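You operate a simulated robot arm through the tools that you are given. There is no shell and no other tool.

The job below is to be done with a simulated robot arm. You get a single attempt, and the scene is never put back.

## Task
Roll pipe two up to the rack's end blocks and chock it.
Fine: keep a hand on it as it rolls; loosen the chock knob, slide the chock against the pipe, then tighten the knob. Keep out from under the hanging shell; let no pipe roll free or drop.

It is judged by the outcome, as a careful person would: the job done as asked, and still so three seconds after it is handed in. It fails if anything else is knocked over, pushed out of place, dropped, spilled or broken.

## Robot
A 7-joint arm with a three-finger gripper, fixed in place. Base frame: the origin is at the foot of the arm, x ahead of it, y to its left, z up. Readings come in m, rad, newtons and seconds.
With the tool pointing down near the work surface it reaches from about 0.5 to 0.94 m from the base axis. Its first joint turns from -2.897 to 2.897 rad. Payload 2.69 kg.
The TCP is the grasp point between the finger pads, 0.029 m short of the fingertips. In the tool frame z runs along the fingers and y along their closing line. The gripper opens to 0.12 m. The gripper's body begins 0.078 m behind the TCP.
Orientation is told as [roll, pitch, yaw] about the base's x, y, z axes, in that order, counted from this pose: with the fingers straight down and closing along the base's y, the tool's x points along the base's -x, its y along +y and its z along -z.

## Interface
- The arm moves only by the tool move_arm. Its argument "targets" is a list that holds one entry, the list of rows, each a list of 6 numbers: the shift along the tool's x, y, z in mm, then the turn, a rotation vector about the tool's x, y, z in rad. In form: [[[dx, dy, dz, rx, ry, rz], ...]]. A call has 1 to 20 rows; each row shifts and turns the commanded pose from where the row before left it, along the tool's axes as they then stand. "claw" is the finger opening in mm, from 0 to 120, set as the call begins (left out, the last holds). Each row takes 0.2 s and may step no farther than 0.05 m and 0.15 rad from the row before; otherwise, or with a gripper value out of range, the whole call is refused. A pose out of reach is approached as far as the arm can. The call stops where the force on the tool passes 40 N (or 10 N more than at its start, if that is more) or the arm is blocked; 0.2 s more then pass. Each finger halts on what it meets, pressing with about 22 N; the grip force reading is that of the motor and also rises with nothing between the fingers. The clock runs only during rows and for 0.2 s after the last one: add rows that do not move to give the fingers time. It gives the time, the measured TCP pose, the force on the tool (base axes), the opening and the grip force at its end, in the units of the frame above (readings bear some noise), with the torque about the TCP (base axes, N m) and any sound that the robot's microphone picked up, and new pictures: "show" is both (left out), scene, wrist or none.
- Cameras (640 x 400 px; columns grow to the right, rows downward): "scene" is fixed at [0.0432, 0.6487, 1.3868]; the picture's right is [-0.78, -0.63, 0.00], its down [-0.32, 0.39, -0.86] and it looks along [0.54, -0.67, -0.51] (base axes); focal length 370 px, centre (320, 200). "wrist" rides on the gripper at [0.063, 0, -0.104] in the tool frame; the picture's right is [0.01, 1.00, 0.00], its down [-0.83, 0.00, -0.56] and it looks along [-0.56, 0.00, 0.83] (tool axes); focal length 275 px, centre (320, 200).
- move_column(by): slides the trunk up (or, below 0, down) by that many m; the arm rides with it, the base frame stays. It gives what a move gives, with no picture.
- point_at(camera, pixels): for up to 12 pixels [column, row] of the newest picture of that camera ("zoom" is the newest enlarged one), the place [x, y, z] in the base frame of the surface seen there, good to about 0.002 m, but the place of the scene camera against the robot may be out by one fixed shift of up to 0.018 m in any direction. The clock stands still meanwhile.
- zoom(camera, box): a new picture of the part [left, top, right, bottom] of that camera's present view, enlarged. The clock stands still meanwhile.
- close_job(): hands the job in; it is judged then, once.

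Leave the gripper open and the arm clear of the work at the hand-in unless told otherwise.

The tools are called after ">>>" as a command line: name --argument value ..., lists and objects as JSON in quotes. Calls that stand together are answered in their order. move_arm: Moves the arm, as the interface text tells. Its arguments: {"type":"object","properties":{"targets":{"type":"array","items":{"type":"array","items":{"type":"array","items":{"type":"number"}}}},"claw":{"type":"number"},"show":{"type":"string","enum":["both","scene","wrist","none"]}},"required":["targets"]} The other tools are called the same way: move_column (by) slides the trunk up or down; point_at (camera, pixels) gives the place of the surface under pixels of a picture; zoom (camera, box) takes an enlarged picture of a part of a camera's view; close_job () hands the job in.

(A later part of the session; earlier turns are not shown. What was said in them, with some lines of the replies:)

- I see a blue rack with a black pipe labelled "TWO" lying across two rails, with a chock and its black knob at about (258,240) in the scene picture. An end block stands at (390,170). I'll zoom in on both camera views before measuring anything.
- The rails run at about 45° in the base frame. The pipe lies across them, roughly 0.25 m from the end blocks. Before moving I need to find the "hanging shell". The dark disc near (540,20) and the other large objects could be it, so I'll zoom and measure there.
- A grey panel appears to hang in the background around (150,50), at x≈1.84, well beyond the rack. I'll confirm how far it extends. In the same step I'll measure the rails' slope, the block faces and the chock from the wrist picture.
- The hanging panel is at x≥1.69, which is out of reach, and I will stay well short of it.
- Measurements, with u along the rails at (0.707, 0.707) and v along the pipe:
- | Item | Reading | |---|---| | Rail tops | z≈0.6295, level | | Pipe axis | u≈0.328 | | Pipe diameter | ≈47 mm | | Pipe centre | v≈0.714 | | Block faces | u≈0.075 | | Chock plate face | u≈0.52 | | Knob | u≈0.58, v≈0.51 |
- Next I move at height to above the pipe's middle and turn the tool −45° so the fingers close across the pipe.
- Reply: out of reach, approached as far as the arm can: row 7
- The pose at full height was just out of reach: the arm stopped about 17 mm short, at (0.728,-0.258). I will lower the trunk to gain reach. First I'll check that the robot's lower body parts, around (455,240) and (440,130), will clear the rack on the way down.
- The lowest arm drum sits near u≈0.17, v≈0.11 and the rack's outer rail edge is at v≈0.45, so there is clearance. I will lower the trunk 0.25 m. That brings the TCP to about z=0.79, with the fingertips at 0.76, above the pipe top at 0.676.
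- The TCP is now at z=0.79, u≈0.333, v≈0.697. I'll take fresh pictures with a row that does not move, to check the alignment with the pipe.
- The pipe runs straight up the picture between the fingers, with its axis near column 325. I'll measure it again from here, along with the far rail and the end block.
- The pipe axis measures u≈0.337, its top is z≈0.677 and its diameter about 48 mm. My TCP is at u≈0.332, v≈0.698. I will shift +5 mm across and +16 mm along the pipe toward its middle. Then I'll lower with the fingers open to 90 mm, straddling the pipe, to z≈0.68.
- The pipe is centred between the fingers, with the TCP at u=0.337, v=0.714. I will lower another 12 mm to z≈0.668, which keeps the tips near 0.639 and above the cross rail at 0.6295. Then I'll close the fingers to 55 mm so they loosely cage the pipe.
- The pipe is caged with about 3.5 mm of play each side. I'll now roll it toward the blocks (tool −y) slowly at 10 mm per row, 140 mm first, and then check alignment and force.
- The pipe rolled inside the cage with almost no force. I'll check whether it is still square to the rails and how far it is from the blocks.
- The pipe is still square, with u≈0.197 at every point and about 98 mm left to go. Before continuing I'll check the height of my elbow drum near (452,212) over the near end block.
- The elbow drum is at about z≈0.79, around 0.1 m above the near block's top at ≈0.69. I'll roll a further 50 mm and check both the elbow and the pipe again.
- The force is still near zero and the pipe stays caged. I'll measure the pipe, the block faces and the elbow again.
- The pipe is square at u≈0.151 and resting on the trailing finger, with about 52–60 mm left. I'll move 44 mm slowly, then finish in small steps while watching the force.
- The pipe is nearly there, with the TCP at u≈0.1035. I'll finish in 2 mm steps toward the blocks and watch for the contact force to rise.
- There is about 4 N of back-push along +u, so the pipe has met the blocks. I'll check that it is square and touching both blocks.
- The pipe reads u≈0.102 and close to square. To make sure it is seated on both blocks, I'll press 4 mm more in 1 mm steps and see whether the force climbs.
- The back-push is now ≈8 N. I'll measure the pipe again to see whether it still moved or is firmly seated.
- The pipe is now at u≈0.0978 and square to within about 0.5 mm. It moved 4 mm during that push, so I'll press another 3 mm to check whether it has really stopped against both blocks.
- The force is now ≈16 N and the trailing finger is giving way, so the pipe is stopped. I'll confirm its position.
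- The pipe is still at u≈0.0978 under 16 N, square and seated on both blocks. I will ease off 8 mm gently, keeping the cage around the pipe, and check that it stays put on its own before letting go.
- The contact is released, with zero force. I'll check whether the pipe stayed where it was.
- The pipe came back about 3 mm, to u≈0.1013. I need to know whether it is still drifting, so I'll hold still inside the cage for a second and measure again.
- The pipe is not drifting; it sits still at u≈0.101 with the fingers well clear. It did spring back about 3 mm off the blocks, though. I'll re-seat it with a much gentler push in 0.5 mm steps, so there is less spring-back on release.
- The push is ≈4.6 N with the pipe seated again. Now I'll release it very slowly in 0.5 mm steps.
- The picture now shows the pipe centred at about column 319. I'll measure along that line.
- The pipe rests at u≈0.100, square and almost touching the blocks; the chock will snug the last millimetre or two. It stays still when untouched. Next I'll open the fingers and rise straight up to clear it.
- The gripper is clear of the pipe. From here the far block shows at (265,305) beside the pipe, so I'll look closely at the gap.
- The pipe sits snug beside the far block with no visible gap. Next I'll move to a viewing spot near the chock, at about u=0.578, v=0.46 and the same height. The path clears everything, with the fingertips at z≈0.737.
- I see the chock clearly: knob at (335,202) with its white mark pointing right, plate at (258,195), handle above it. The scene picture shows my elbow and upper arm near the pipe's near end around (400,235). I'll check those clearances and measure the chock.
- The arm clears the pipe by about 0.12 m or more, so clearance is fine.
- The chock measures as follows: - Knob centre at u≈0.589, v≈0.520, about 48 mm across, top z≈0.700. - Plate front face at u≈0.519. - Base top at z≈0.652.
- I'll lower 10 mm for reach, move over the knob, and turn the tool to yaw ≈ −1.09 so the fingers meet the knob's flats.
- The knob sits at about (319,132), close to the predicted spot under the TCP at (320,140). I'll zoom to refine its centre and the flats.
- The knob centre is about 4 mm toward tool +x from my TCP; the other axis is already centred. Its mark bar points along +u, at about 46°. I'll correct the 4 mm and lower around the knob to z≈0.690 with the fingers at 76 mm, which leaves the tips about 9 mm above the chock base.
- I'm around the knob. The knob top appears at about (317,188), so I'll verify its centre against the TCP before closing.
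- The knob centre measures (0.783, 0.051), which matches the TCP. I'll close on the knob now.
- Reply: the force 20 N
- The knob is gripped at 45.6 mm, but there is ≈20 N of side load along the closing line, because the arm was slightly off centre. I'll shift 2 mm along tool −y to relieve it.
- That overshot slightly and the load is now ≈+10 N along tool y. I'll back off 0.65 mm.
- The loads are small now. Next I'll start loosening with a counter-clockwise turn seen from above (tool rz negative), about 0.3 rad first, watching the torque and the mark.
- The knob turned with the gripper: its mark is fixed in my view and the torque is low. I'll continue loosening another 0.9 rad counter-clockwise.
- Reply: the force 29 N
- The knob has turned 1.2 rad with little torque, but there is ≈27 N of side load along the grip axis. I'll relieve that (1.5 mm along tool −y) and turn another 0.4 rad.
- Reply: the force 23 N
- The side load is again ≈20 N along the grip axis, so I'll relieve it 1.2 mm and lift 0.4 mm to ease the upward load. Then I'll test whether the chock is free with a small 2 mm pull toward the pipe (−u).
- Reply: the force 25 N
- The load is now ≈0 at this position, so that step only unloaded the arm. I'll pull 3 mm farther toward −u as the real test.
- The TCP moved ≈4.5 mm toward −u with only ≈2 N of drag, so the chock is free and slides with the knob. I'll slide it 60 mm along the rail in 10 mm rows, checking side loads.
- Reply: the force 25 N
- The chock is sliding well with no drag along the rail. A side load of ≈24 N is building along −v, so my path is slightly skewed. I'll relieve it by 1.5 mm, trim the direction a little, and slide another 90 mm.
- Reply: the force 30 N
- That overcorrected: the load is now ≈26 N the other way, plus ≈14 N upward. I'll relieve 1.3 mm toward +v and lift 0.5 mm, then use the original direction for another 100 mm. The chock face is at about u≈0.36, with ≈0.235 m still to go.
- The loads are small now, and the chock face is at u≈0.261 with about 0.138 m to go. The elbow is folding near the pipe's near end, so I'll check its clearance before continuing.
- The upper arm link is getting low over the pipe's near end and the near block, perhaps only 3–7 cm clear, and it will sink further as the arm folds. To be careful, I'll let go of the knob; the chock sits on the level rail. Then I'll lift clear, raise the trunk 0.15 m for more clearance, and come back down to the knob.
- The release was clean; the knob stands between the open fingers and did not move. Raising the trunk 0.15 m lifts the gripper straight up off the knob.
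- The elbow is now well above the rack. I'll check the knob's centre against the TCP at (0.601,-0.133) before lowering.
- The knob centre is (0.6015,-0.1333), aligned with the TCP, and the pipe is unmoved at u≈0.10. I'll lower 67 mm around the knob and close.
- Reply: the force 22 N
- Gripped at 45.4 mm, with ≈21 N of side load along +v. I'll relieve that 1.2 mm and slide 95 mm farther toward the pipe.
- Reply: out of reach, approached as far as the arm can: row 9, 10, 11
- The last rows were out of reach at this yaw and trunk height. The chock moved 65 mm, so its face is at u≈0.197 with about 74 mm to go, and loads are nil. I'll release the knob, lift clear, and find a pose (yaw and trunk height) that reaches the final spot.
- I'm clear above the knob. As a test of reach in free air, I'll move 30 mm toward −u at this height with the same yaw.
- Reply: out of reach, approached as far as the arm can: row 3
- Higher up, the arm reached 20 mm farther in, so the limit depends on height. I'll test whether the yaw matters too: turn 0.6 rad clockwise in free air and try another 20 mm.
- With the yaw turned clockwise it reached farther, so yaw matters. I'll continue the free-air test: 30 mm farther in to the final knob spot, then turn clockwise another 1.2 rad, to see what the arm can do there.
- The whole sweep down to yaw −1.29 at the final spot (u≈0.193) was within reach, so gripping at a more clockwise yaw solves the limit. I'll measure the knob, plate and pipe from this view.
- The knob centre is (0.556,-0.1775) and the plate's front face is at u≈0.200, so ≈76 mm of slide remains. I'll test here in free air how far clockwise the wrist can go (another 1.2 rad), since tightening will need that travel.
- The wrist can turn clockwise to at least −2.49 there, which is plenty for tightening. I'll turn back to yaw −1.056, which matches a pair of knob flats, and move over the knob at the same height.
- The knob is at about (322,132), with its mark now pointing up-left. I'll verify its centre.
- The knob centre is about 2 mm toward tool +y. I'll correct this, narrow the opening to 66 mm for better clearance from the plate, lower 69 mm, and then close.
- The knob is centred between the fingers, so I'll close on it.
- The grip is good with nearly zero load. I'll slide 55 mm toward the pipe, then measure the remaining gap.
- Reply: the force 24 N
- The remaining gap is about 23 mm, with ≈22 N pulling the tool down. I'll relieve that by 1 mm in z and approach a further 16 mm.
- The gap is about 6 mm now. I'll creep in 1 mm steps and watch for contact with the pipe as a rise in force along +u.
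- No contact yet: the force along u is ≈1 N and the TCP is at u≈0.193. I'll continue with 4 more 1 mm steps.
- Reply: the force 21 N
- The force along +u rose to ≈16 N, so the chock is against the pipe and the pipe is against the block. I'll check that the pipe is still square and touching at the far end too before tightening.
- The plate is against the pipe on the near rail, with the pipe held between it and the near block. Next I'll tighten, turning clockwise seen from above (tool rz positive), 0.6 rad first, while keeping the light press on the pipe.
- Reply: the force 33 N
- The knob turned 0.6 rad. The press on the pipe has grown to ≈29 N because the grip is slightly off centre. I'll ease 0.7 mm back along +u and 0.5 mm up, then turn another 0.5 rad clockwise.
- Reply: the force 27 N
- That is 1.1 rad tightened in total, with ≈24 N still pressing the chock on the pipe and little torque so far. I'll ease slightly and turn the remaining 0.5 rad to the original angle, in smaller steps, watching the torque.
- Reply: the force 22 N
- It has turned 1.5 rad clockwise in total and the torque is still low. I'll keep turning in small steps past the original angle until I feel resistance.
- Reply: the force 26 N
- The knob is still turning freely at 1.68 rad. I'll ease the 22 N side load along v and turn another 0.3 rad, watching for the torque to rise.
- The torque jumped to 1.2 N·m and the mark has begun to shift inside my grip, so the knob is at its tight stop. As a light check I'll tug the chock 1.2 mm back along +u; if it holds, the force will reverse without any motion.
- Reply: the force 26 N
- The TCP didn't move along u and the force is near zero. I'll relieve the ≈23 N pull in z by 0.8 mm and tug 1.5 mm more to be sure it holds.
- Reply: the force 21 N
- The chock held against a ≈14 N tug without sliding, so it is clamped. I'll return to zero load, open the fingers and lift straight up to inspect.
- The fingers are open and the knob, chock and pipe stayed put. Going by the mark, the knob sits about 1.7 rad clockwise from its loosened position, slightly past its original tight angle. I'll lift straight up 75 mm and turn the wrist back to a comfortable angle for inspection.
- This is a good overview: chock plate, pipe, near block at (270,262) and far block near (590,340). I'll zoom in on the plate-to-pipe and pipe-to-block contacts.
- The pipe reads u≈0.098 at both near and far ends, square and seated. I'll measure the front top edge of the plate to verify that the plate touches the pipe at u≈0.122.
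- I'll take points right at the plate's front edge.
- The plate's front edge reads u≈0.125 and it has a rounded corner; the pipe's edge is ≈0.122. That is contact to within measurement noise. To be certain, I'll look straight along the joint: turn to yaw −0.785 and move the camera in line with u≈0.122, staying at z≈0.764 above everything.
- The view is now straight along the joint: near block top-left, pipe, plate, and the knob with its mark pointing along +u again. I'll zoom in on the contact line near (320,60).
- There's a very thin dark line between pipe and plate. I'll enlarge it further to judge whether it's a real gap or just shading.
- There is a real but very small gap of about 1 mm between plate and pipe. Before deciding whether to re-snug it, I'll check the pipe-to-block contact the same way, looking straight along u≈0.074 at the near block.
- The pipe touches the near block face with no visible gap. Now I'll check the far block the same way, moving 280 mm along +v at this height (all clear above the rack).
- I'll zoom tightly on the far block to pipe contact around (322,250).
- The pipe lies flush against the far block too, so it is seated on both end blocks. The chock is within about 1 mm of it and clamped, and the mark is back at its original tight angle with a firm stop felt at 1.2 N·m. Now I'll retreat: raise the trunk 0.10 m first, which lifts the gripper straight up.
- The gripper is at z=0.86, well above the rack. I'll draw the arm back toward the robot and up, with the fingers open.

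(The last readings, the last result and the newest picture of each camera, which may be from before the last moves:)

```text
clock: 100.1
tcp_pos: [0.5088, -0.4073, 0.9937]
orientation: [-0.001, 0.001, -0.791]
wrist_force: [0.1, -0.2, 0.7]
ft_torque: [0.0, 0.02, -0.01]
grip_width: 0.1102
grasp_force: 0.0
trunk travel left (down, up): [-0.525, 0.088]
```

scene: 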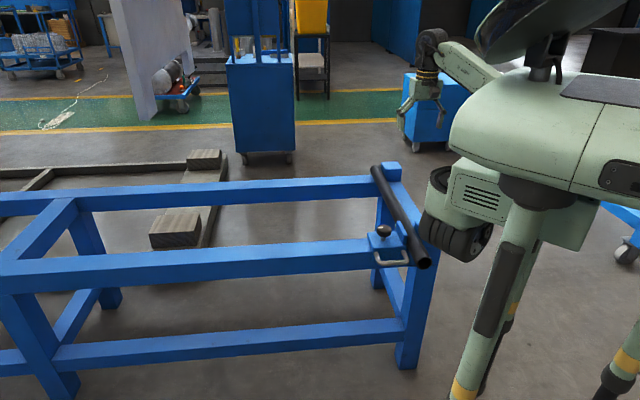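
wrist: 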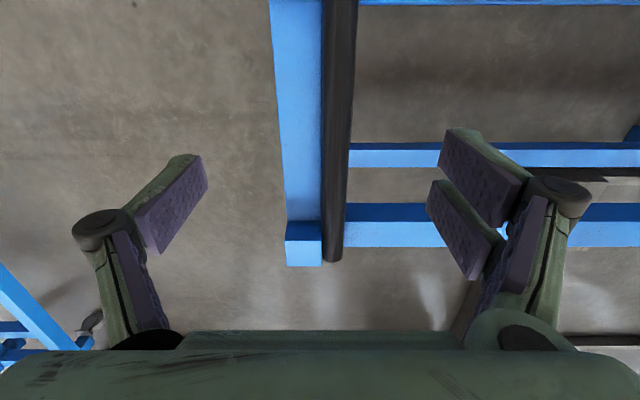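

The arm is clear at z≈0.99 with the gripper open. I'll do one last check of the finished work from the scene camera.

>>> zoom --camera "scene" --box '[345, 150, 455, 285]'

>>> point_at --camera "scene" --pixels '[[377, 170], [383, 182], [390, 195], [400, 213], [410, 232], [418, 248], [384, 230]]'

```text
2.96 times, centred on (400, 218) of scene
```

zoom: 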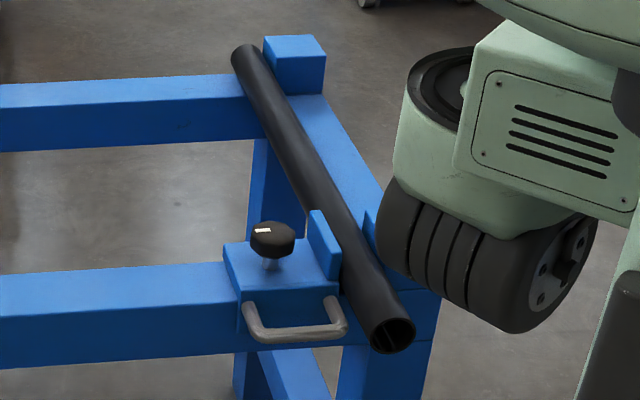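

```text
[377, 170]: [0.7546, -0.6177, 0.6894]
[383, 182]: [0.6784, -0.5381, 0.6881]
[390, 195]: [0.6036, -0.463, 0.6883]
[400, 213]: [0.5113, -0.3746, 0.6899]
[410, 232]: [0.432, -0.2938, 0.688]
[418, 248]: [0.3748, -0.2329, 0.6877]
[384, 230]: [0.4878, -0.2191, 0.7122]
```

The pipe sits square against both end blocks, at u≈0.097–0.100 along its whole length. The chock stands at the pipe with its knob tight, and nothing else has moved. The gripper is open and the arm is clear, so I'm handing the job in.

>>> close_job

```text
The job is handed in.
```

Pipe two is up against both of the rack's end blocks and chocked, and the job is handed in.

- **Pipe:** I kept it between the gripper fingers all the way to the blocks. For part of the way it slid rather than rolled. Close-up views show it flush against both blocks and square across the rails.
- **Chock:** I loosened the knob, slid the chock up to the pipe and tightened the knob to a firm stop. It held against a light tug of about 14 N. On inspection there was a gap of about 1 mm between the chock plate and the pipe. I left it, because the pipe can't move further than that.
- **Surroundings:** Nothing else was touched. The arm stayed well away from the hanging shell, and it is parked clear of the rack with the gripper open.
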